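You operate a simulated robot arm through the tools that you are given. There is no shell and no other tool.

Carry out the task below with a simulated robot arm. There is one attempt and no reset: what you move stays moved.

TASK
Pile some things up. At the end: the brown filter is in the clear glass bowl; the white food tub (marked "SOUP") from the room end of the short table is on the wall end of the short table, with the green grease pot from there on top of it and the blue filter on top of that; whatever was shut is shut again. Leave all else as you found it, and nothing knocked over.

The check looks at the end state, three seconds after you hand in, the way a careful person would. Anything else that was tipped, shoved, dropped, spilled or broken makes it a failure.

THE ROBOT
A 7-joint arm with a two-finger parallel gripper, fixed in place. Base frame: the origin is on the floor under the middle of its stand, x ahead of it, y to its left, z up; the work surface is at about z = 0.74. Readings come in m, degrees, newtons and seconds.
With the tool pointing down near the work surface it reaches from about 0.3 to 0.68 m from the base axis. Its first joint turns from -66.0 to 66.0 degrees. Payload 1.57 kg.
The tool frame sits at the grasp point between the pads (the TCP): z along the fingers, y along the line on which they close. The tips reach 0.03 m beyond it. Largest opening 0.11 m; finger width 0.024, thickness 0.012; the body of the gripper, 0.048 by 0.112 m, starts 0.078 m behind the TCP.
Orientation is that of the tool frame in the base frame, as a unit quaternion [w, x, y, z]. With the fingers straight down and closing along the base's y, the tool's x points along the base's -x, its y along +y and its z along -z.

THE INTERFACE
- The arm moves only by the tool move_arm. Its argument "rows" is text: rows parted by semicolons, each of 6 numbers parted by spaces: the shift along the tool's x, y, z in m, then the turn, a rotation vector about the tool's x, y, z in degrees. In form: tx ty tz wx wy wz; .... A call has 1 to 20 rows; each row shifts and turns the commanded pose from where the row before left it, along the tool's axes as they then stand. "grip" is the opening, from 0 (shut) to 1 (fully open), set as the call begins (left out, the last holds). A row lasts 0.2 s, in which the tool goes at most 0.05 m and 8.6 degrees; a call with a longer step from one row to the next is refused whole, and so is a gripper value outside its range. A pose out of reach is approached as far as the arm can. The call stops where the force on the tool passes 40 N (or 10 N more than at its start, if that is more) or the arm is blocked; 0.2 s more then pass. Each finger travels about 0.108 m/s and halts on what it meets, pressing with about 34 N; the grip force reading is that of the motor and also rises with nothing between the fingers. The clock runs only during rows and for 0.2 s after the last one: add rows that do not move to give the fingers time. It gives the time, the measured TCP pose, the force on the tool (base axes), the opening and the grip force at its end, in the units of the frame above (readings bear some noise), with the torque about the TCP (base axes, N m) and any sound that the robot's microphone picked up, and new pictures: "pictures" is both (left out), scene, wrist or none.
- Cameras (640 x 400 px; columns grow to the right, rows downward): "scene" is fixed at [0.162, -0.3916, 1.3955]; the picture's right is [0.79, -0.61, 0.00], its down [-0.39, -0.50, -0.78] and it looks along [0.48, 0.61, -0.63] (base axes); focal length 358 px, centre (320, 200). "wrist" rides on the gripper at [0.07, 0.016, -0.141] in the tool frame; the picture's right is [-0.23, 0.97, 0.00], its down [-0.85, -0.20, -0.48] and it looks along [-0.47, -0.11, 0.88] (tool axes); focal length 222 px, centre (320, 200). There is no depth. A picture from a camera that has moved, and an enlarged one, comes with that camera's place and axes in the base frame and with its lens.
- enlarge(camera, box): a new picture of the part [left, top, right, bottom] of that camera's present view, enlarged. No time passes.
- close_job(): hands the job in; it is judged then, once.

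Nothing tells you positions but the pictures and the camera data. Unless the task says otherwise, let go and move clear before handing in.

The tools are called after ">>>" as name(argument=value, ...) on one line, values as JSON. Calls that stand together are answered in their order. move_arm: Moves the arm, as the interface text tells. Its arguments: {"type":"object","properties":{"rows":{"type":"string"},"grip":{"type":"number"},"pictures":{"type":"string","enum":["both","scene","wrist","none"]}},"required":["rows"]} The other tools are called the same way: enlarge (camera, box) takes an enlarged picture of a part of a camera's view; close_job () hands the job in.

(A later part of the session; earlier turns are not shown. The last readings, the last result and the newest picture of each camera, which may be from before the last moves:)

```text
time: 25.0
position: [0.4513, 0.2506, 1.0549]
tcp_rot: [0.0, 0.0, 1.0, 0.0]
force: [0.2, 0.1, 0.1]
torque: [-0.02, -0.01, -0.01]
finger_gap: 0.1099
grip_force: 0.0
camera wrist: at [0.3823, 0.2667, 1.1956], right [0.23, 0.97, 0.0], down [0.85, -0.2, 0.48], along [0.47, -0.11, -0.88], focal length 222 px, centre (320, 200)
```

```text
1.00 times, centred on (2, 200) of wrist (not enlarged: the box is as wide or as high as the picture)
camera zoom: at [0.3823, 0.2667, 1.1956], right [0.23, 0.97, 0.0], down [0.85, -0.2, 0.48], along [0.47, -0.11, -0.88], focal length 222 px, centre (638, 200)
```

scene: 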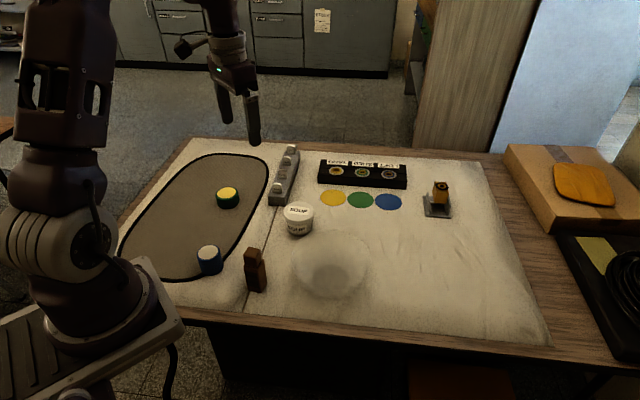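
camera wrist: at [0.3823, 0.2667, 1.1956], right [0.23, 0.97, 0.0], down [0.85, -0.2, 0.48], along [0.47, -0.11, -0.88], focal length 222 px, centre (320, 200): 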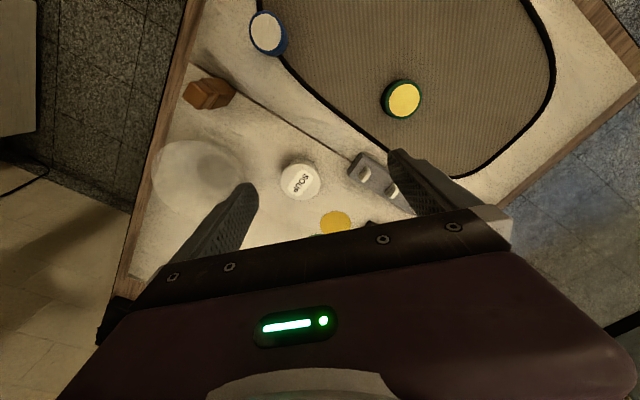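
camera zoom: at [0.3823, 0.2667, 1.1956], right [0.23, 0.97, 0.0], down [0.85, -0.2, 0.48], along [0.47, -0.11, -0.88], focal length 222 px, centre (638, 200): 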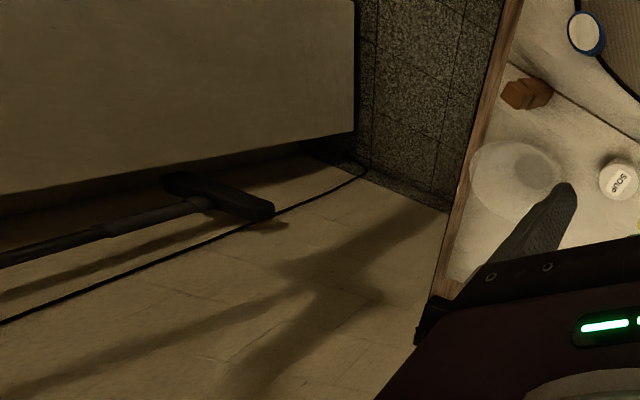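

That wider view helps: this work table has its right end against the brick wall and its left end out in the room, and a longer wooden table stands behind the robot to the left. I'll do a tilted sweep of the rest of the room to be sure.

>>> move_arm(rows="0 0 0 0 0 -8.5; 0 0 0 0 0 -8.5; 0 0 0 0 0 -8.5; 0 0 0 0 0 -8.5; 0 0 0 0 0 -8.5; 0 0 0 0 0 -8.5; 0 0 0 0 0 -8.5; 0 0 0 0 0 -8.5; 0 0 0 0 0 -8.5; 0 0 0 0 0 -8.5; 0 0 0 0 0 -8.5; 0 0 0 0 0 -8.5; 0 0 0 0 0 -8.5; 0 0 0 0 -8.5 0; 0 0 0 0 -8.5 0; 0 0 0 0 -8.5 0; 0 0 0 0 -8.5 0; 0 0 0 0 -8.5 0; 0 0 0 0 0 0")

>>> enlarge(camera="wrist", box=[636, 0, 640, 400])

>>> enlarge(camera="wrist", box=[0, 0, 4, 400])

>>> enlarge(camera="wrist", box=[0, 0, 640, 4])

```text
time: 29.0
position: [0.4482, 0.2483, 1.0557]
tcp_rot: [-0.207, 0.766, -0.531, -0.298]
force: [0.6, 0.1, -0.6]
torque: [-0.03, -0.01, 0.05]
finger_gap: 0.11
grip_force: 0.1
camera wrist: at [0.4856, 0.1056, 1.1116], right [-0.97, -0.18, 0.15], down [0.08, 0.36, 0.93], along [-0.23, 0.92, -0.33], focal length 222 px, centre (320, 200)
```

scene: 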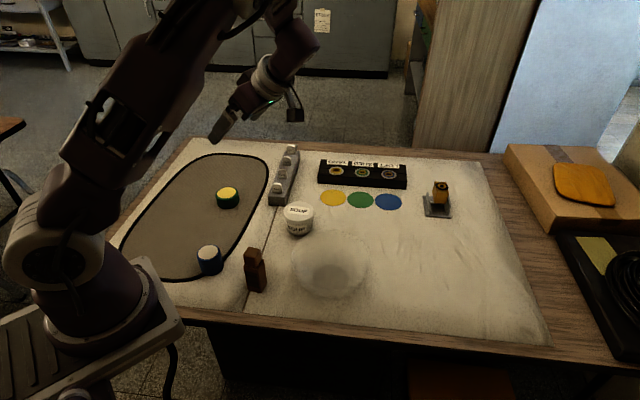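
wrist: 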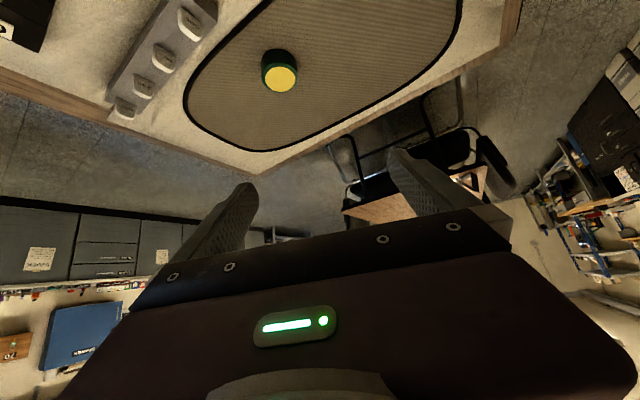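

```text
1.00 times, centred on (638, 200) of wrist (not enlarged: the box is as wide or as high as the picture)
camera zoom: at [0.4856, 0.1056, 1.1116], right [-0.97, -0.18, 0.15], down [0.08, 0.36, 0.93], along [-0.23, 0.92, -0.33], focal length 222 px, centre (2, 200)
```

zoom: 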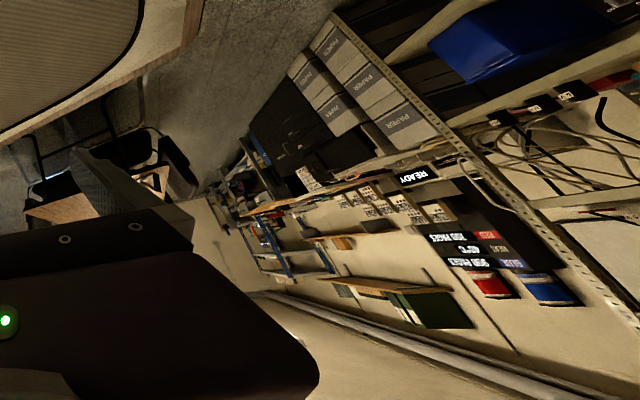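

```text
1.00 times, centred on (2, 200) of wrist (not enlarged: the box is as wide or as high as the picture)
camera zoom: at [0.4856, 0.1056, 1.1116], right [-0.97, -0.18, 0.15], down [0.08, 0.36, 0.93], along [-0.23, 0.92, -0.33], focal length 222 px, centre (638, 200)
```

zoom: 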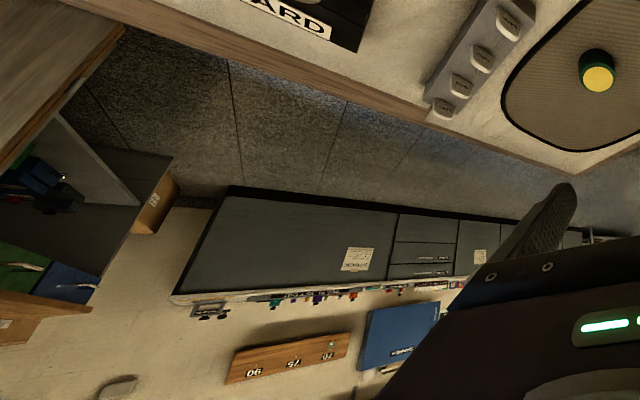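

```text
1.00 times, centred on (320, 2) of wrist (not enlarged: the box is as wide or as high as the picture)
camera zoom: at [0.4856, 0.1056, 1.1116], right [-0.97, -0.18, 0.15], down [0.08, 0.36, 0.93], along [-0.23, 0.92, -0.33], focal length 222 px, centre (320, 398)
```

zoom: 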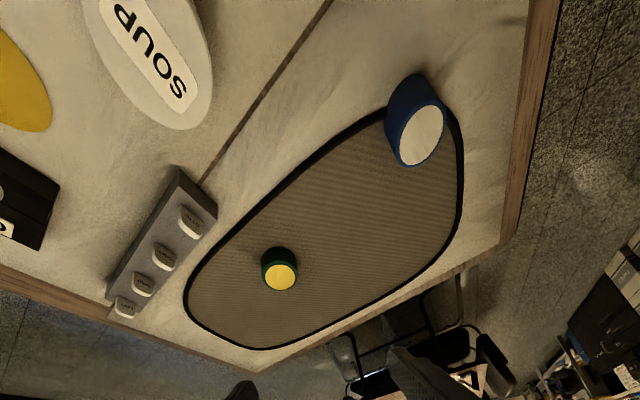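

The wider sweep shows a workshop with a long wooden table, cabinets and shelves, all out of reach. I'll look closely at the dark pot by the wall and at the items at the wall end of this table.

>>> enlarge(camera="scene", box=[600, 130, 640, 330])

>>> enlarge(camera="scene", box=[620, 190, 640, 250])

>>> enlarge(camera="scene", box=[0, 60, 10, 240])

>>> enlarge(camera="scene", box=[0, 0, 640, 4])

```text
2.00 times, centred on (620, 230) of scene
camera zoom: at [0.162, -0.3916, 1.3955], right [0.79, -0.61, 0.0], down [-0.39, -0.5, -0.78], along [0.48, 0.61, -0.63], focal length 716 px, centre (-280, 140)
```

zoom: 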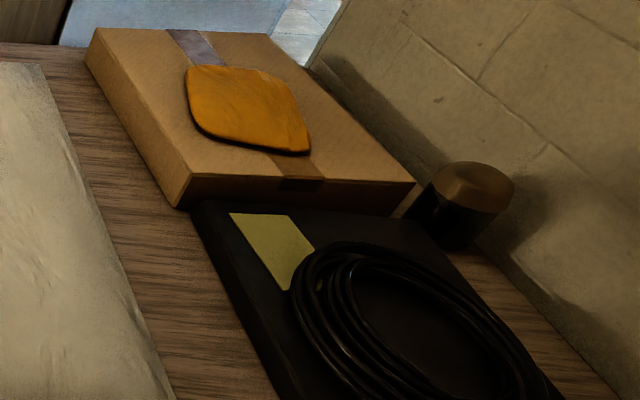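

```text
6.67 times, centred on (630, 220) of scene
camera zoom: at [0.162, -0.3916, 1.3955], right [0.79, -0.61, 0.0], down [-0.39, -0.5, -0.78], along [0.48, 0.61, -0.63], focal length 2388 px, centre (-1747, 67)
```

zoom: 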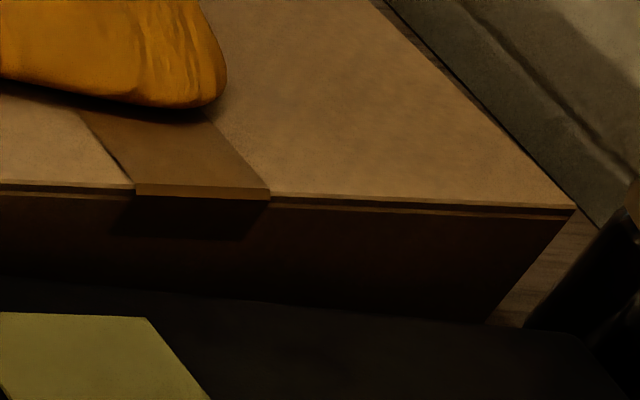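

```text
2.22 times, centred on (5, 150) of scene
camera zoom: at [0.162, -0.3916, 1.3955], right [0.79, -0.61, 0.0], down [-0.39, -0.5, -0.78], along [0.48, 0.61, -0.63], focal length 796 px, centre (1020, 311)
```

zoom: 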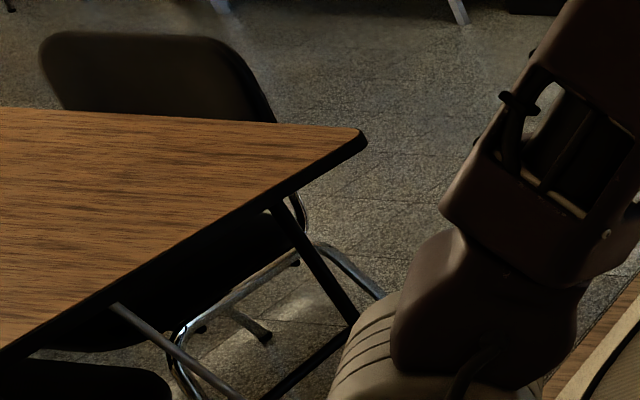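

```text
1.00 times, centred on (320, 2) of scene (not enlarged: the box is as wide or as high as the picture)
camera zoom: at [0.162, -0.3916, 1.3955], right [0.79, -0.61, 0.0], down [-0.39, -0.5, -0.78], along [0.48, 0.61, -0.63], focal length 358 px, centre (320, 398)
```

zoom: 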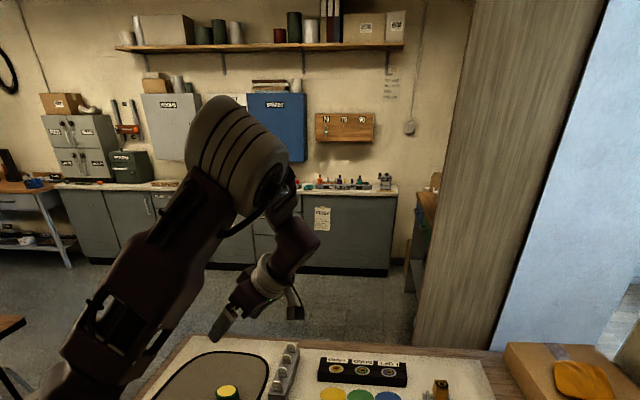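

The room layout is clear: this table's right end meets the brick wall and its left end faces the room. I'll also look at the back counter and the area behind the robot for a second tub, pot or table that would change the reading.

>>> enlarge(camera="scene", box=[0, 0, 40, 30])

>>> enlarge(camera="scene", box=[300, 0, 460, 20])

>>> move_arm(rows="0 0 0 0 8.5 0; 0 0 0 0 8.5 0; 0 0 0 0 8.5 0; 0 0 0 0 8.5 0; 0 0 0 0 8.5 0; 0 0 0 0 0 8.5; 0 0 0 0 0 8.5; 0 0 0 0 0 8.5; 0 0 0 0 0 8.5; 0 0 0 0 0 8.5; 0 0 0 0 0 8.5; 0 0 0 0 0 8.5; 0 0 0 0 0 8.5; 0 0 0 0 0 8.5; 0 0 0 0 0 8.5; 0 0 0 0 0 8.5; 0 0 0 0 0 8.5; 0 0 0 0 0 8.5; 0 0 0 0 0 0", pictures="none")

>>> move_arm(rows="0 0 0 0 0 8.5; 0 0 0 0 0 8.5; 0 0 0 0 0 8.5; 0 0 0 0 0 8.5; 0 0 0 0 0 8.5; 0 0 0 0 0 8.5; 0 0 0 0 0 8.5; 0 0 0 0 0 8.5; 0 0 0 0 0 8.5; 0 0 0 0 0 8.5; 0 0 0 0 0 8.5; 0 0 0 0 -8.5 0; 0 0 0 0 -8.5 0; 0 0 0 0 -8.5 0; 0 0 0 0 -8.5 0; 0 0 0 0 -8.5 0; 0 0 0 0 0 0", pictures="wrist")

>>> enlarge(camera="wrist", box=[0, 0, 4, 400])

>>> enlarge(camera="wrist", box=[636, 0, 640, 400])

```text
13.33 times, centred on (20, 15) of scene
camera zoom: at [0.162, -0.3916, 1.3955], right [0.79, -0.61, 0.0], down [-0.39, -0.5, -0.78], along [0.48, 0.61, -0.63], focal length 4776 px, centre (4320, 2667)
```

zoom: 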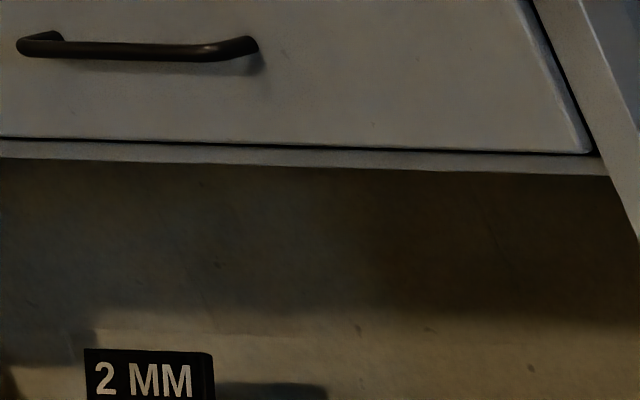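

```text
4.00 times, centred on (380, 10) of scene
camera zoom: at [0.162, -0.3916, 1.3955], right [0.79, -0.61, 0.0], down [-0.39, -0.5, -0.78], along [0.48, 0.61, -0.63], focal length 1433 px, centre (80, 960)
```

zoom: 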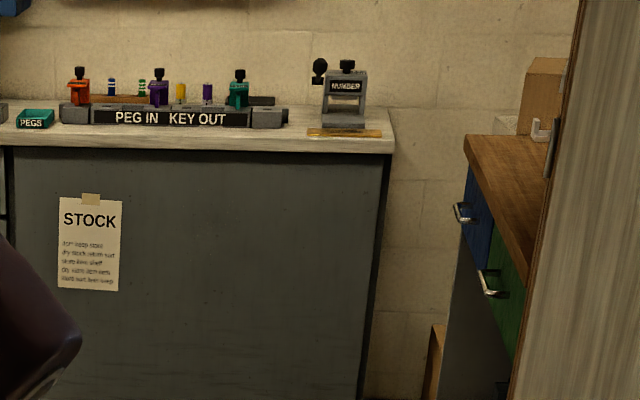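

```text
time: 33.0
position: [0.4491, 0.2493, 1.0561]
tcp_rot: [0.001, 0.001, 1.0, 0.0]
force: [0.4, 0.6, -0.4]
torque: [0.02, 0.01, 0.01]
finger_gap: 0.1102
grip_force: 0.0
```

```text
time: 36.6
position: [0.4474, 0.2484, 1.0573]
tcp_rot: [0.249, 0.679, 0.639, -0.264]
force: [-0.8, -0.5, 0.5]
torque: [0.02, 0.03, -0.02]
finger_gap: 0.1101
grip_force: 0.1
camera wrist: at [0.4743, 0.3947, 1.1121], right [0.96, -0.23, 0.15], down [-0.22, -0.29, 0.93], along [-0.17, -0.93, -0.33], focal length 222 px, centre (320, 200)
```

wrist: 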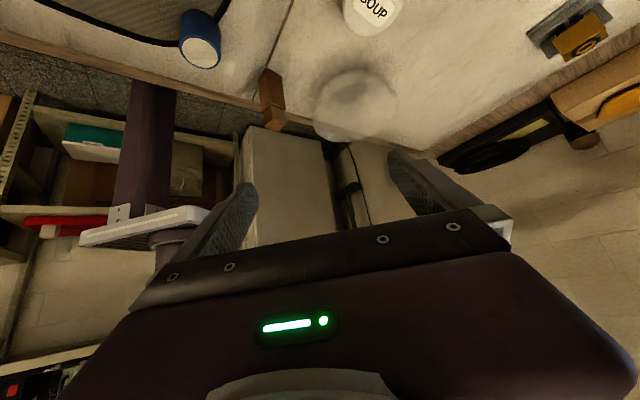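

```text
1.00 times, centred on (2, 200) of wrist (not enlarged: the box is as wide or as high as the picture)
camera zoom: at [0.4743, 0.3947, 1.1121], right [0.96, -0.23, 0.15], down [-0.22, -0.29, 0.93], along [-0.17, -0.93, -0.33], focal length 222 px, centre (638, 200)
```

zoom: 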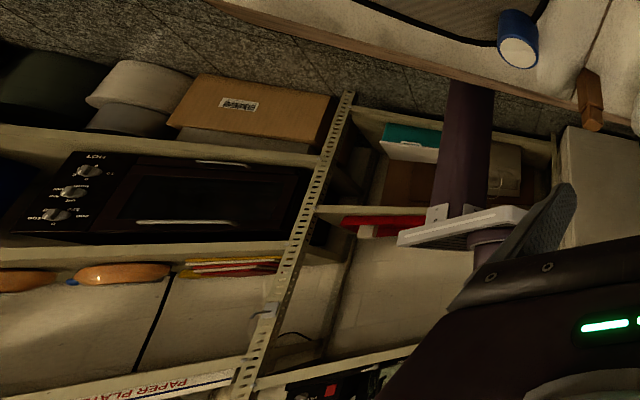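

```text
1.00 times, centred on (638, 200) of wrist (not enlarged: the box is as wide or as high as the picture)
camera zoom: at [0.4743, 0.3947, 1.1121], right [0.96, -0.23, 0.15], down [-0.22, -0.29, 0.93], along [-0.17, -0.93, -0.33], focal length 222 px, centre (2, 200)
```

zoom: 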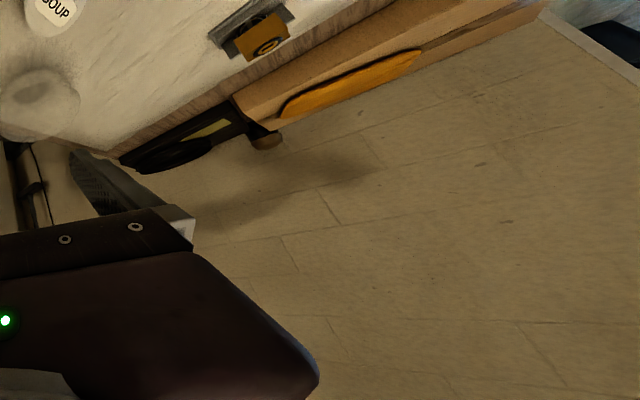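

No second tub or green pot turned up, and the shelves and fridge behind the robot are out of reach. Next I'll zoom hard on the brown item, the blue cylinder and the green pot to read any labels and confirm what they are.

>>> enlarge(camera="scene", box=[235, 240, 275, 296])

>>> enlarge(camera="scene", box=[190, 240, 230, 280])

>>> enlarge(camera="scene", box=[208, 180, 248, 215])

>>> enlarge(camera="scene", box=[275, 195, 325, 240])

>>> enlarge(camera="scene", box=[415, 170, 465, 225])

```text
7.14 times, centred on (255, 268) of scene
camera zoom: at [0.162, -0.3916, 1.3955], right [0.79, -0.61, 0.0], down [-0.39, -0.5, -0.78], along [0.48, 0.61, -0.63], focal length 2559 px, centre (784, -286)
```

zoom: 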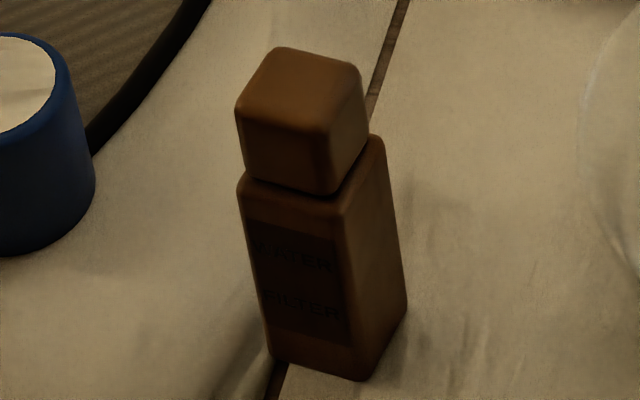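

```text
10.00 times, centred on (210, 260) of scene
camera zoom: at [0.162, -0.3916, 1.3955], right [0.79, -0.61, 0.0], down [-0.39, -0.5, -0.78], along [0.48, 0.61, -0.63], focal length 3582 px, centre (1420, -400)
```

zoom: 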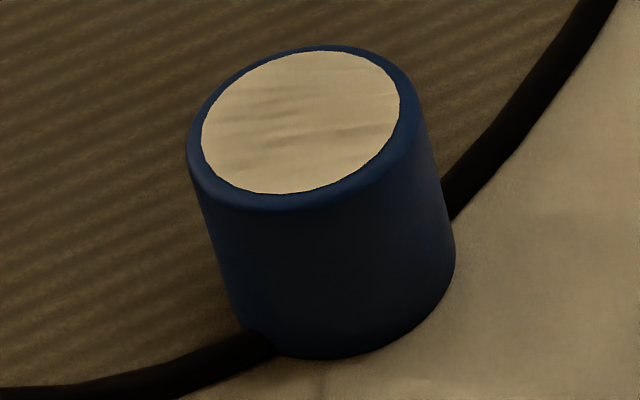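

```text
11.43 times, centred on (228, 198) of scene
camera zoom: at [0.162, -0.3916, 1.3955], right [0.79, -0.61, 0.0], down [-0.39, -0.5, -0.78], along [0.48, 0.61, -0.63], focal length 4094 px, centre (1371, 229)
```

zoom: 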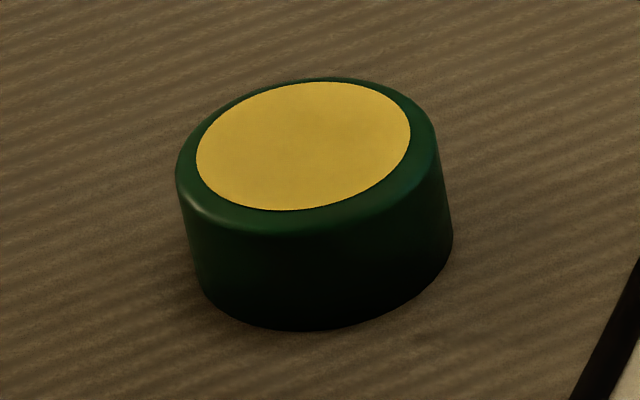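

```text
8.89 times, centred on (300, 218) of scene
camera zoom: at [0.162, -0.3916, 1.3955], right [0.79, -0.61, 0.0], down [-0.39, -0.5, -0.78], along [0.48, 0.61, -0.63], focal length 3184 px, centre (498, 44)
```

zoom: 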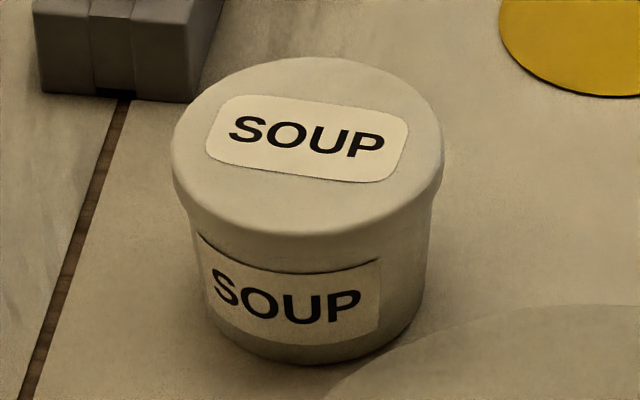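

```text
7.27 times, centred on (440, 198) of scene
camera zoom: at [0.162, -0.3916, 1.3955], right [0.79, -0.61, 0.0], down [-0.39, -0.5, -0.78], along [0.48, 0.61, -0.63], focal length 2605 px, centre (-553, 218)
```

zoom: 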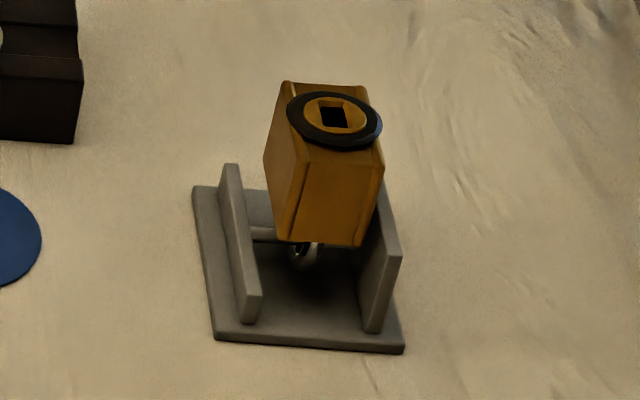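

The brown item's label reads "WATER FILTER", so it is the brown filter; the blue cylinder is the blue filter and the low green one is the grease pot. This table is therefore the short table: its right end (against the brick wall) is the wall end, and the tub and pot both start in the room half. Next I'll level the tool and take measuring views.

>>> move_arm(rows="0 0 0 0 8.5 0; 0 0 0 0 8.5 0; 0 0 0 0 8.5 0; 0 0 0 0 8.5 0; 0 0 0 0 8.5 0; 0 0 0 0 0 -8.5; 0 0 0 0 0 -8.5; 0 0 0 0 0 -8.5; 0 0 0 0 0 -8.5; 0 0 0 0 0 -8.5; 0 0 0 0 0 -8.5; 0 0 0 0 0 -8.5; 0 0 0 0 0 -8.5; 0 0 0 0 0 -8.5; 0 0 0 0 0 -8.5; 0 0 0 0 0 -8.5; 0 0 0 0 0 0", pictures="wrist")

>>> enlarge(camera="wrist", box=[160, 0, 440, 175])

>>> move_arm(rows="0 -0.04 0.02 0 0 0; 0 -0.04 0.02 0 0 0; 0 -0.04 0.02 0 0 0; 0.01 -0.04 0 0 0 0; 0.01 -0.03 0 0 0 0; 0 0 0 0 0 0", pictures="wrist")

>>> enlarge(camera="wrist", box=[180, 0, 460, 175])

```text
time: 40.2
position: [0.4475, 0.2483, 1.0563]
tcp_rot: [0.001, 0.0, 1.0, 0.0]
force: [0.3, 0.5, -0.6]
torque: [0.0, 0.01, -0.01]
finger_gap: 0.11
grip_force: 0.1
camera wrist: at [0.3788, 0.2649, 1.1964], right [0.23, 0.97, 0.0], down [0.86, -0.2, 0.48], along [0.47, -0.11, -0.88], focal length 222 px, centre (320, 200)
```

wrist: 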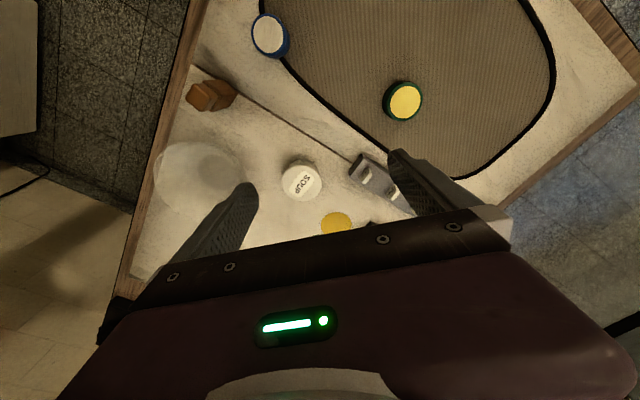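

```text
2.29 times, centred on (300, 88) of wrist
camera zoom: at [0.3788, 0.2649, 1.1964], right [0.23, 0.97, 0.0], down [0.86, -0.2, 0.48], along [0.47, -0.11, -0.88], focal length 508 px, centre (366, 457)
```

zoom: 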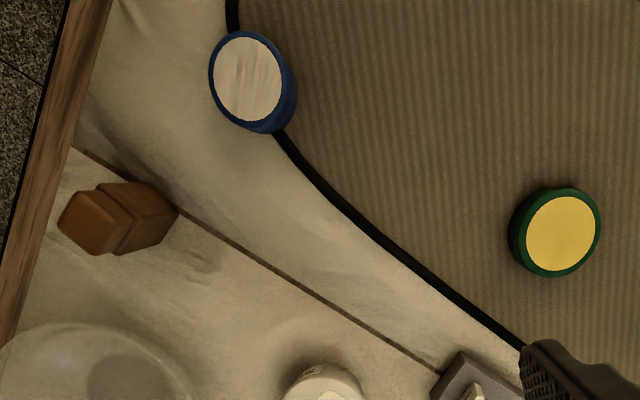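

```text
time: 41.6
position: [0.4277, 0.0568, 0.9964]
tcp_rot: [0.0, 0.0, 1.0, 0.0]
force: [-0.4, -0.6, -0.1]
torque: [-0.03, 0.01, -0.04]
finger_gap: 0.1099
grip_force: 0.0
camera wrist: at [0.3591, 0.0739, 1.1364], right [0.23, 0.97, 0.0], down [0.86, -0.2, 0.48], along [0.47, -0.11, -0.88], focal length 222 px, centre (320, 200)
```

wrist: 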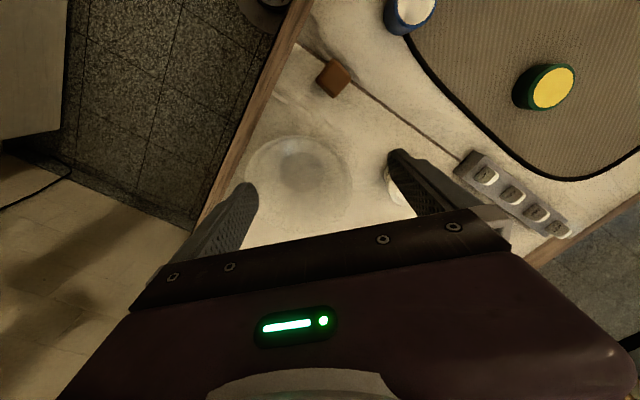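

```text
2.29 times, centred on (320, 88) of wrist
camera zoom: at [0.3591, 0.0739, 1.1364], right [0.23, 0.97, 0.0], down [0.86, -0.2, 0.48], along [0.47, -0.11, -0.88], focal length 508 px, centre (320, 457)
```

zoom: 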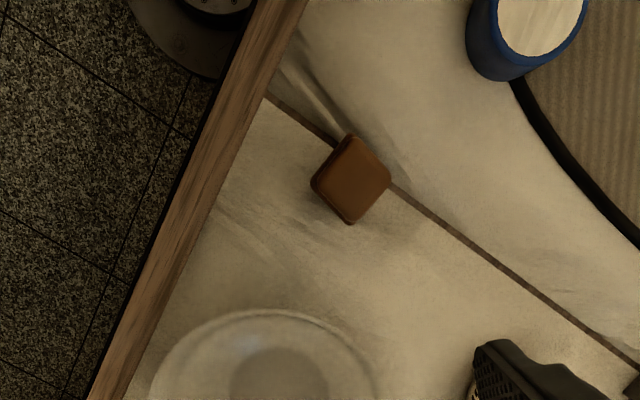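

Measured so far: brown filter at about (0.360, 0.089), 0.033 m square, edges turned about 30°, top near z = 0.848; bowl centred near (0.502, 0.005). I'll position over the brown filter, turn −30° to match its faces, and part-close the fingers.

>>> move_arm(rows="0.034 0.016 0.02 0 0 0; 0.034 0.016 0.02 0 0 0; 0 0 0 0 0 -7.5; 0 0 0 0 0 -7.5; 0 0 0 0 0 -7.5; 0 0 0 0 0 -7.5; 0 0 0 0 0 0; 0 0 0 0 0 0", grip=0.7)

>>> enlarge(camera="scene", box=[180, 130, 380, 310])

>>> enlarge(camera="wrist", box=[180, 100, 460, 275])

```text
time: 43.4
position: [0.3608, 0.0902, 0.9573]
tcp_rot: [0.001, -0.26, 0.966, 0.0]
force: [-0.4, 0.1, 0.4]
torque: [-0.03, 0.03, 0.01]
finger_gap: 0.0769
grip_force: 0.0
camera wrist: at [0.2927, 0.0695, 1.0968], right [-0.29, 0.96, 0.0], down [0.84, 0.26, 0.48], along [0.46, 0.14, -0.88], focal length 222 px, centre (320, 200)
```

scene: 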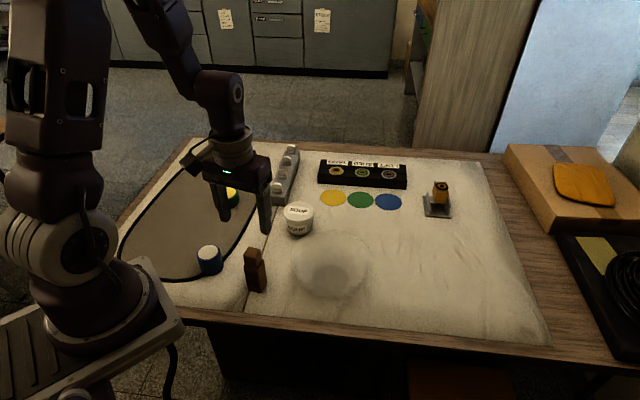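
wrist: 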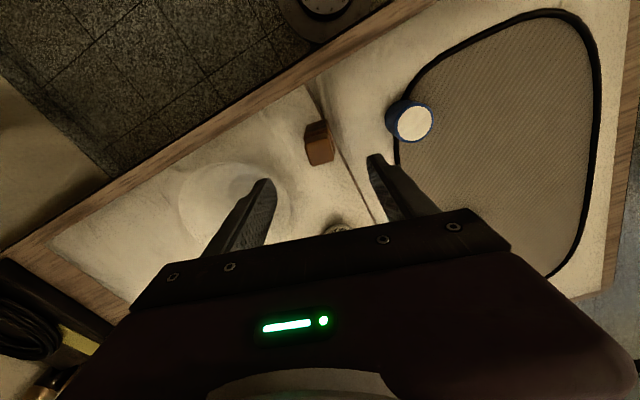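

```text
2.22 times, centred on (280, 220) of scene
camera zoom: at [0.162, -0.3916, 1.3955], right [0.79, -0.61, 0.0], down [-0.39, -0.5, -0.78], along [0.48, 0.61, -0.63], focal length 796 px, centre (409, 156)
```

zoom: 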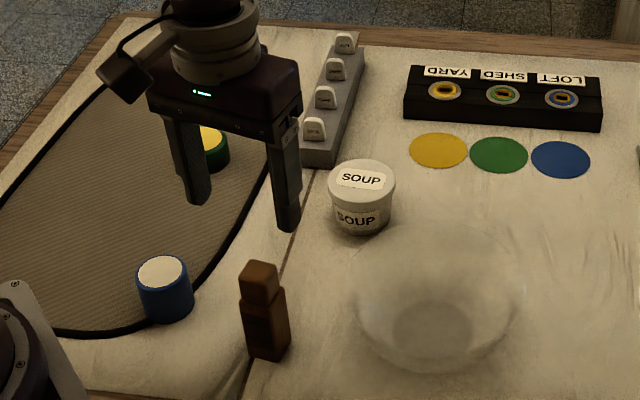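

```text
2.29 times, centred on (320, 188) of wrist
camera zoom: at [0.2927, 0.0695, 1.0968], right [-0.29, 0.96, 0.0], down [0.84, 0.26, 0.48], along [0.46, 0.14, -0.88], focal length 508 px, centre (320, 229)
```

zoom: 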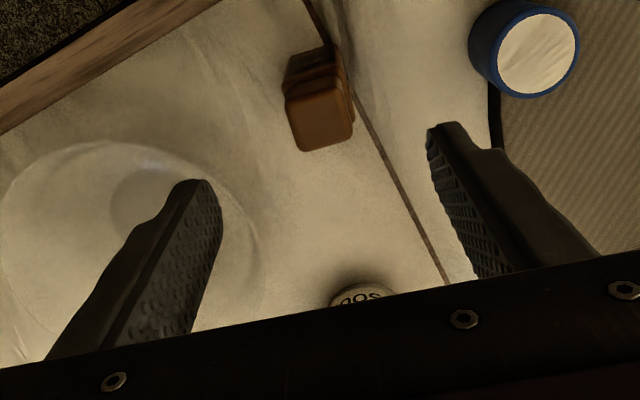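

The filter's cap is within about 2 mm of the tool axis. I'll enlarge to check the yaw before going down.

>>> enlarge(camera="wrist", box=[290, 110, 350, 170])

```text
6.67 times, centred on (320, 140) of wrist
camera zoom: at [0.2927, 0.0695, 1.0968], right [-0.29, 0.96, 0.0], down [0.84, 0.26, 0.48], along [0.46, 0.14, -0.88], focal length 1481 px, centre (320, 600)
```

zoom: 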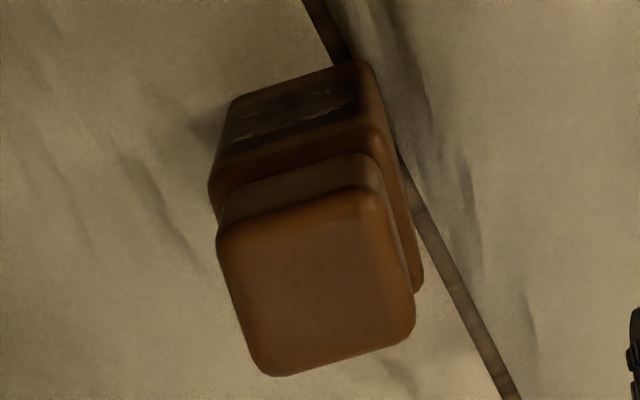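

Position is good and the yaw is about 3° off. I'll correct it, descend around the brown filter's body, and close.

>>> move_arm(rows="-0.002 0 0 0 0 -3; 0 0 0.04 0 0 0; 0 0 0.04 0 0 0; 0 0 0.04 0 0 0; 0 0 0.025 0 0 0; 0 0 0.012 0 0 0; 0 0 0 0 0 0")

>>> enlarge(camera="scene", box=[200, 190, 320, 310])

```text
time: 45.0
position: [0.3623, 0.0932, 0.7992]
tcp_rot: [0.0, -0.284, 0.959, 0.0]
force: [0.4, -0.1, -0.5]
torque: [0.01, 0.0, -0.01]
finger_gap: 0.077
grip_force: 0.1
camera wrist: at [0.2953, 0.0674, 0.9385], right [-0.34, 0.94, 0.0], down [0.83, 0.3, 0.48], along [0.45, 0.16, -0.88], focal length 222 px, centre (320, 200)
```

scene: 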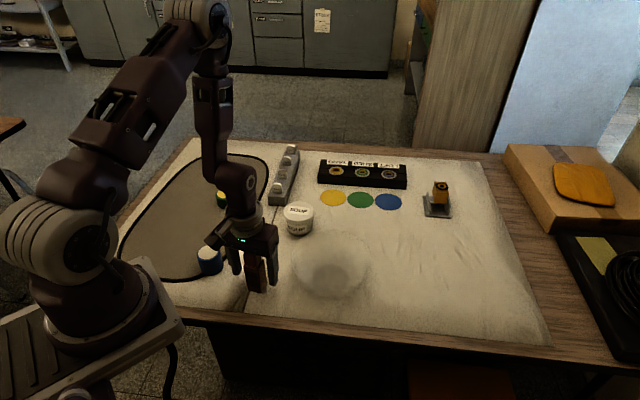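
wrist: 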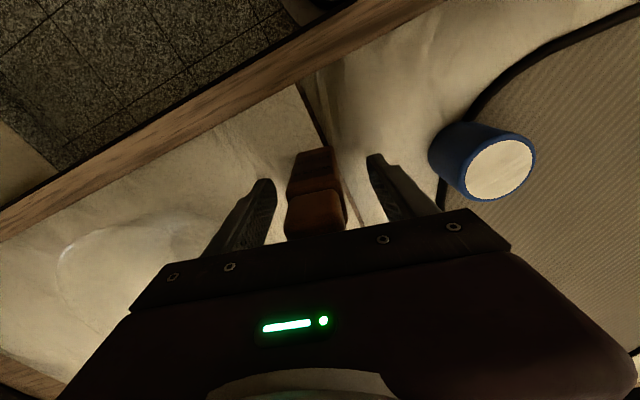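

```text
3.33 times, centred on (260, 250) of scene
camera zoom: at [0.162, -0.3916, 1.3955], right [0.79, -0.61, 0.0], down [-0.39, -0.5, -0.78], along [0.48, 0.61, -0.63], focal length 1194 px, centre (520, 33)
```

zoom: 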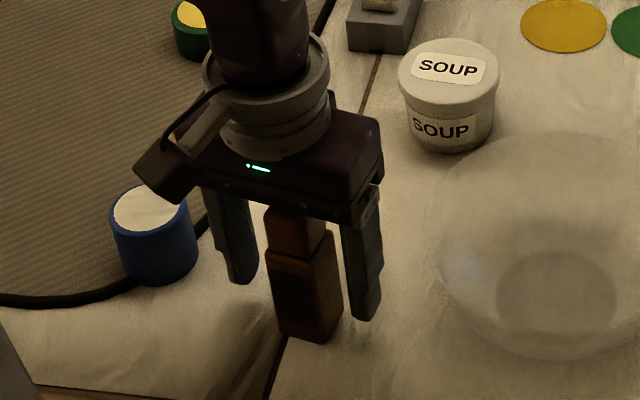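

The fingers straddle the brown filter with room on both sides. Closing the grip now.

>>> move_arm(rows="0 0 0 0 0 0; 0 0 0 0 0 0; 0 0 0 0 0 0; 0 0 0 0 0 0", grip=0)

>>> enlarge(camera="scene", box=[200, 190, 320, 310])

```text
time: 46.0
position: [0.3621, 0.0913, 0.7988]
tcp_rot: [0.0, -0.283, 0.959, 0.0]
force: [-0.7, 0.3, -0.3]
torque: [0.0, 0.0, 0.0]
finger_gap: 0.0343
grip_force: 34.1
camera wrist: at [0.2952, 0.0674, 0.9388], right [-0.34, 0.94, 0.0], down [0.83, 0.3, 0.48], along [0.45, 0.16, -0.88], focal length 222 px, centre (320, 200)
```

scene: 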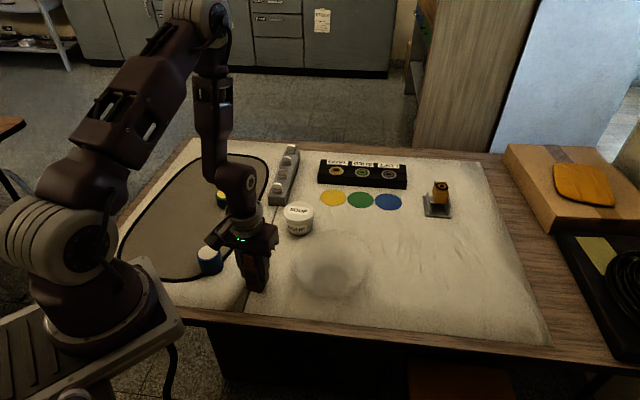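
wrist: 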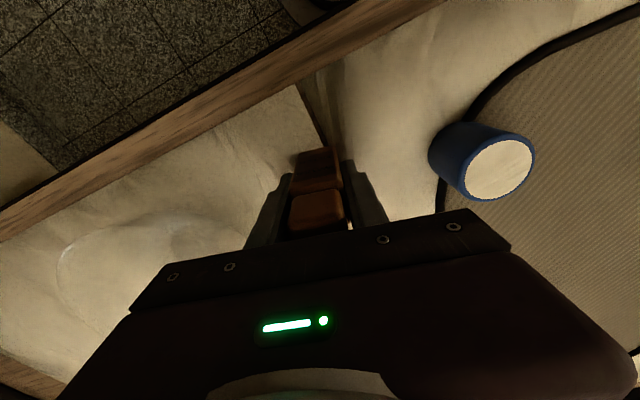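

```text
3.33 times, centred on (260, 250) of scene
camera zoom: at [0.162, -0.3916, 1.3955], right [0.79, -0.61, 0.0], down [-0.39, -0.5, -0.78], along [0.48, 0.61, -0.63], focal length 1194 px, centre (520, 33)
```

zoom: 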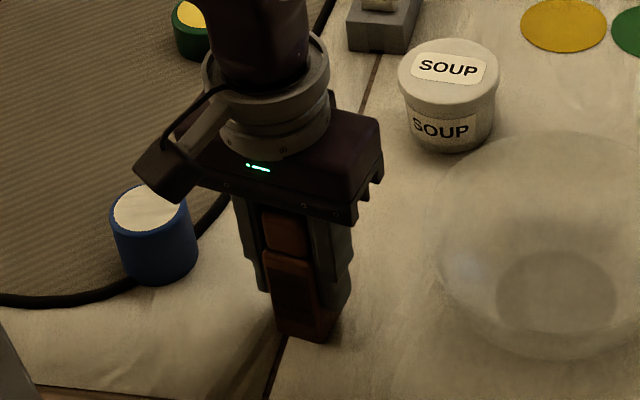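

Grip confirmed at a 34.3 mm gap. I'll lift straight up, check the hold, and use the higher view to locate the bowl more accurately.

>>> move_arm(rows="0 0 -0.01 0 0 0; 0 0 -0.02 0 0 0; 0 0 -0.04 0 0 0; 0 0 -0.04 0 0 0; 0 0 -0.04 0 0 0; 0 0 -0.04 0 0 0; 0 0 0 0 0 0")

>>> enlarge(camera="wrist", box=[120, 60, 360, 210])

>>> enlarge(camera="scene", box=[270, 220, 390, 310])

```text
time: 47.6
position: [0.3606, 0.0935, 0.9881]
tcp_rot: [0.0, -0.284, 0.959, 0.0]
force: [0.7, 0.5, -1.1]
torque: [-0.04, 0.0, 0.02]
finger_gap: 0.0343
grip_force: 33.8
camera wrist: at [0.2946, 0.0681, 1.1285], right [-0.34, 0.94, 0.0], down [0.83, 0.3, 0.48], along [0.45, 0.16, -0.88], focal length 222 px, centre (320, 200)
```

scene: 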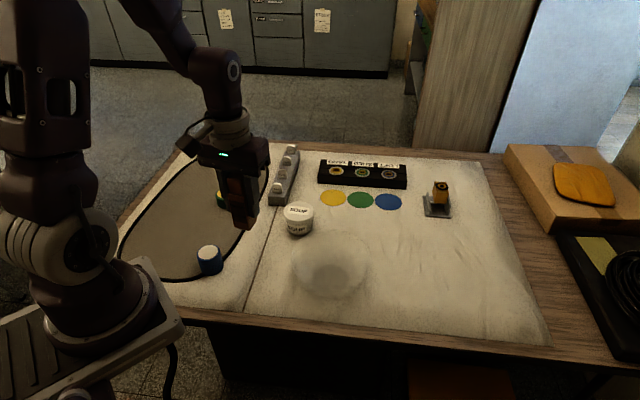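
wrist: 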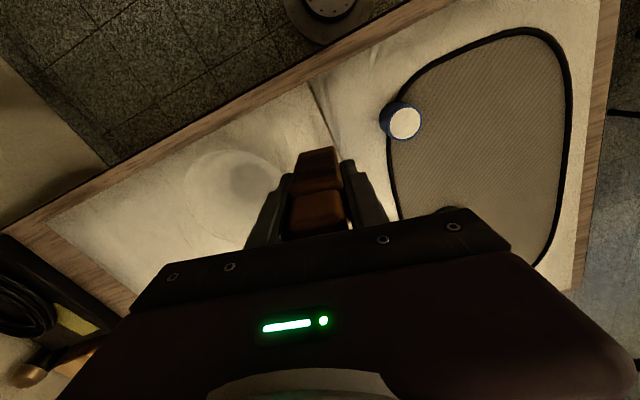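

```text
2.67 times, centred on (240, 135) of wrist
camera zoom: at [0.2946, 0.0681, 1.1285], right [-0.34, 0.94, 0.0], down [0.83, 0.3, 0.48], along [0.45, 0.16, -0.88], focal length 592 px, centre (533, 373)
```

zoom: 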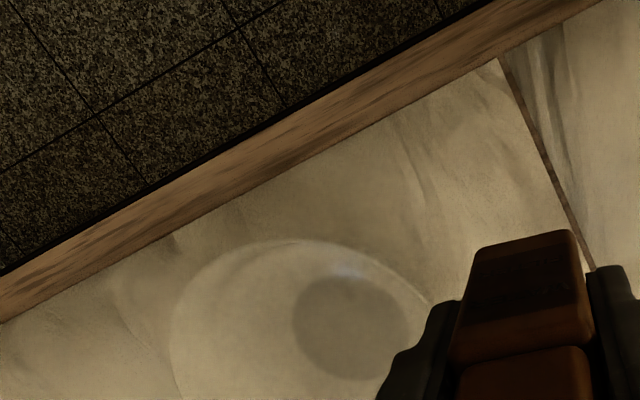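

```text
4.44 times, centred on (330, 265) of scene
camera zoom: at [0.162, -0.3916, 1.3955], right [0.79, -0.61, 0.0], down [-0.39, -0.5, -0.78], along [0.48, 0.61, -0.63], focal length 1592 px, centre (276, -89)
```

zoom: 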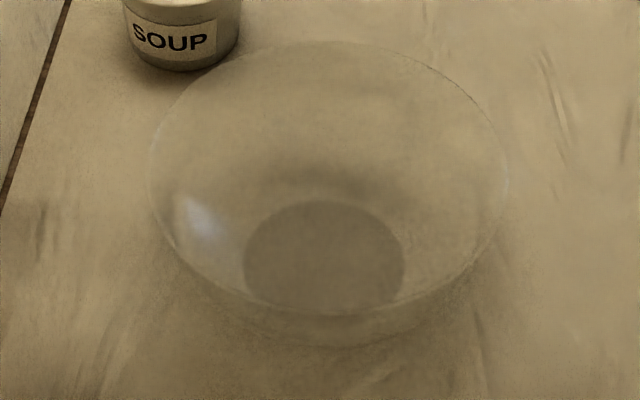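

Hold is secure. The bowl is centred near (0.5025, 0.006), with its rim at about z = 0.805 and radius about 0.088 m. Moving over its centre.

>>> move_arm(rows="-0.0177 -0.0374 0 0 0 0; -0.0177 -0.0374 0 0 0 0; -0.0177 -0.0374 0 0 0 0; -0.0178 -0.0373 0 0 0 0; 0 0 0 0 0 0; 0 0 0 0 0 0")

>>> enlarge(camera="scene", box=[260, 150, 400, 310])

>>> enlarge(camera="wrist", box=[200, 60, 440, 250])

```text
time: 49.0
position: [0.5013, 0.004, 0.9881]
tcp_rot: [0.0, -0.283, 0.959, -0.001]
force: [-0.7, 0.4, 0.1]
torque: [0.04, -0.01, 0.02]
finger_gap: 0.0343
grip_force: 34.6
camera wrist: at [0.4354, -0.0201, 1.1295], right [-0.34, 0.94, 0.0], down [0.83, 0.3, 0.48], along [0.45, 0.16, -0.88], focal length 222 px, centre (320, 200)
```

scene: 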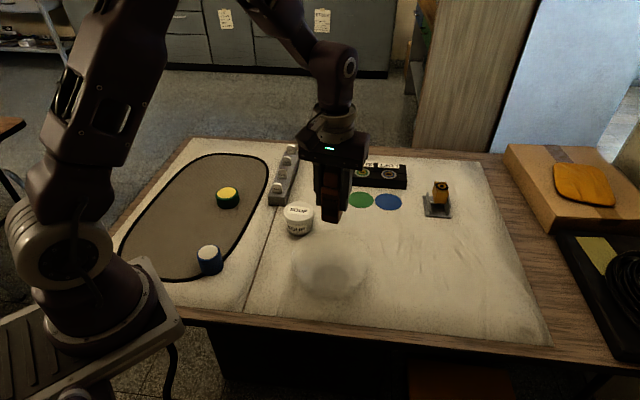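
wrist: 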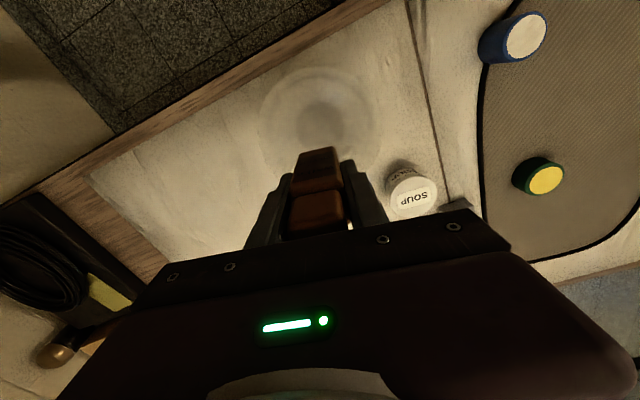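

```text
2.50 times, centred on (330, 230) of scene
camera zoom: at [0.162, -0.3916, 1.3955], right [0.79, -0.61, 0.0], down [-0.39, -0.5, -0.78], along [0.48, 0.61, -0.63], focal length 896 px, centre (295, 125)
```

zoom: 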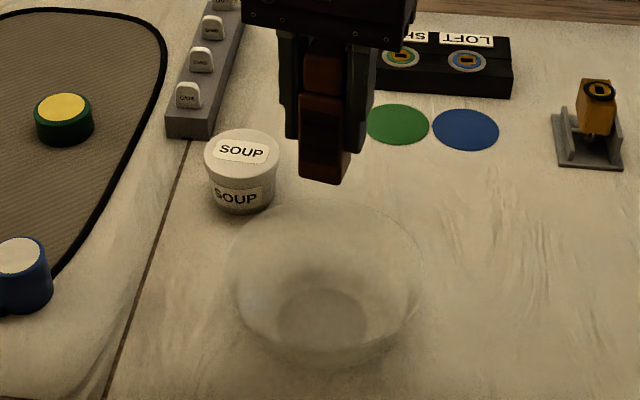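

```text
2.11 times, centred on (320, 155) of wrist
camera zoom: at [0.4354, -0.0201, 1.1295], right [-0.34, 0.94, 0.0], down [0.83, 0.3, 0.48], along [0.45, 0.16, -0.88], focal length 468 px, centre (320, 295)
```

zoom: 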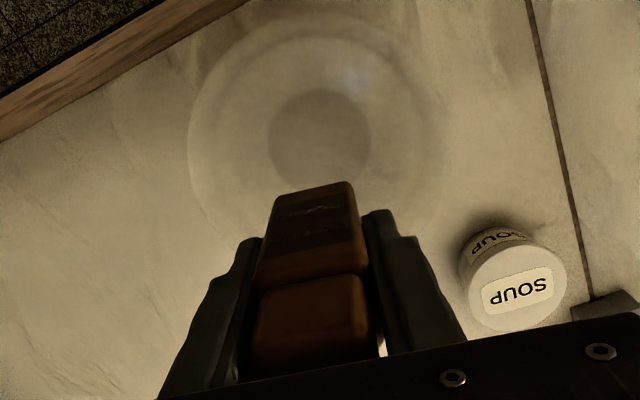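

The filter is over the bowl's base circle. I'll lower it into the bowl to just above the bottom.

>>> move_arm(rows="0 0 0.04 0 0 0; 0 0 0.04 0 0 0; 0 0 0.04 0 0 0; 0 0 0.03 0 0 0; 0 0 0.015 0 0 0; 0 0 0 0 0 0")

>>> enlarge(camera="scene", box=[260, 190, 400, 310])

```text
time: 50.4
position: [0.5025, 0.0055, 0.823]
tcp_rot: [0.0, -0.284, 0.959, 0.0]
force: [0.4, -0.4, -0.9]
torque: [0.01, -0.01, -0.02]
finger_gap: 0.0344
grip_force: 33.9
camera wrist: at [0.436, -0.0201, 0.9636], right [-0.34, 0.94, 0.0], down [0.83, 0.3, 0.48], along [0.45, 0.16, -0.88], focal length 222 px, centre (320, 200)
```

scene: 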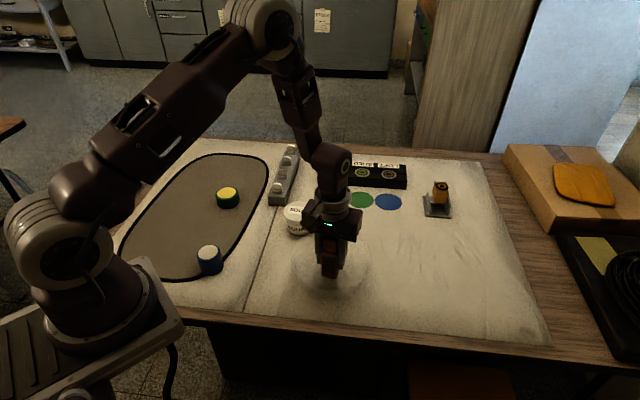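
wrist: 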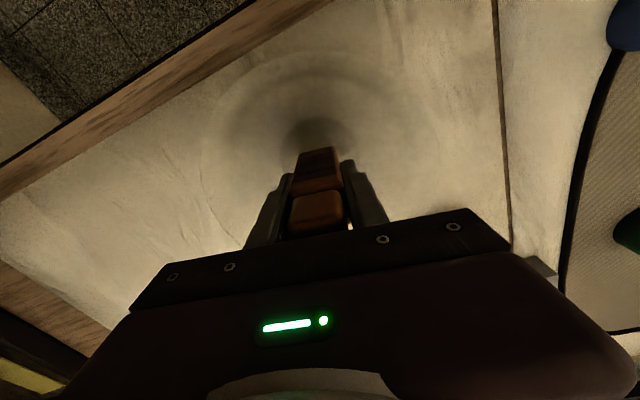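

```text
3.33 times, centred on (330, 250) of scene
camera zoom: at [0.162, -0.3916, 1.3955], right [0.79, -0.61, 0.0], down [-0.39, -0.5, -0.78], along [0.48, 0.61, -0.63], focal length 1194 px, centre (287, 33)
```

zoom: 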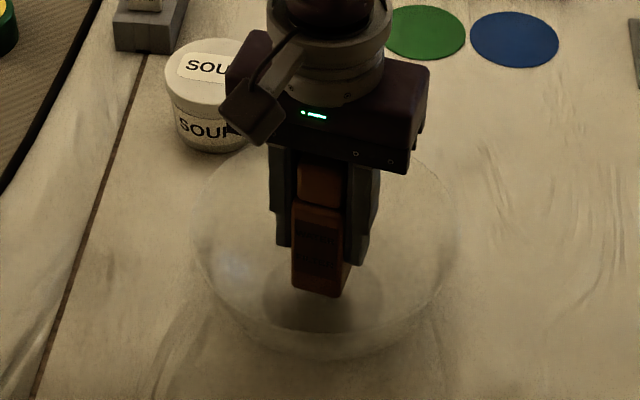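

The filter hangs inside the bowl, clear of the walls. I'll lower in small steps and watch the force.

>>> move_arm(rows="0 0 0.006 0 0 0; 0 0 0.004 0 0 0; 0 0 0.002 0 0 0; 0 0 0 0 0 0", pictures="none")

>>> move_arm(rows="0 0 0.002 0 0 0; 0 0 0.001 0 0 0; 0 0 0 0 0 0", pictures="none")

>>> move_arm(rows="0 0 0.001 0 0 0; 0 0 0.001 0 0 0; 0 0 0 0 0 0", pictures="scene")

```text
time: 51.4
position: [0.5022, 0.0065, 0.8128]
tcp_rot: [0.0, -0.284, 0.959, -0.001]
force: [-1.2, -0.8, 0.2]
torque: [-0.04, -0.03, 0.02]
finger_gap: 0.0344
grip_force: 34.0
```

```text
time: 52.2
position: [0.5021, 0.0052, 0.8098]
tcp_rot: [-0.001, -0.284, 0.959, 0.0]
force: [0.1, 0.2, -0.8]
torque: [0.0, 0.01, 0.04]
finger_gap: 0.0345
grip_force: 34.3
```

```text
time: 53.0
position: [0.5034, 0.0053, 0.8067]
tcp_rot: [0.0, -0.283, 0.959, 0.0]
force: [-1.5, -0.7, -0.3]
torque: [0.01, 0.0, -0.02]
finger_gap: 0.0344
grip_force: 33.7
```

scene: 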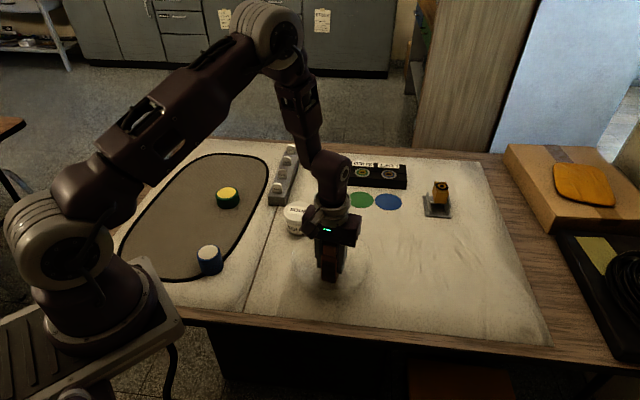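

No contact yet. I'll keep going in 1 mm steps.

>>> move_arm(rows="0 0 0.001 0 0 0; 0 0 0.001 0 0 0; 0 0 0 0 0 0", pictures="none")

>>> move_arm(rows="0 0 0.001 0 0 0; 0 0 0 0 0 0", pictures="none")

>>> enlarge(camera="scene", box=[290, 230, 370, 300])

```text
time: 53.8
position: [0.5026, 0.0061, 0.8056]
tcp_rot: [0.0, -0.284, 0.959, 0.001]
force: [0.2, 0.3, -0.8]
torque: [0.02, 0.01, 0.03]
finger_gap: 0.0346
grip_force: 34.0
```

```text
time: 54.4
position: [0.5024, 0.0058, 0.8057]
tcp_rot: [0.0, -0.284, 0.959, 0.0]
force: [-3.2, -0.5, 14.8]
torque: [-0.01, 0.2, 0.01]
finger_gap: 0.0344
grip_force: 33.9
```

```text
5.71 times, centred on (330, 265) of scene
camera zoom: at [0.1617, -0.3916, 1.3956], right [0.79, -0.61, 0.0], down [-0.39, -0.5, -0.78], along [0.48, 0.61, -0.63], focal length 2047 px, centre (263, -171)
```

zoom: 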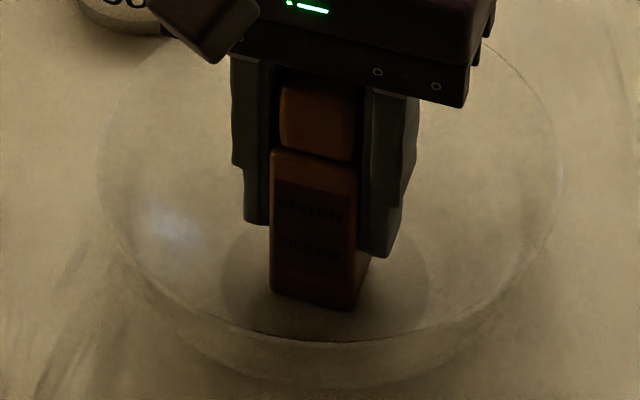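

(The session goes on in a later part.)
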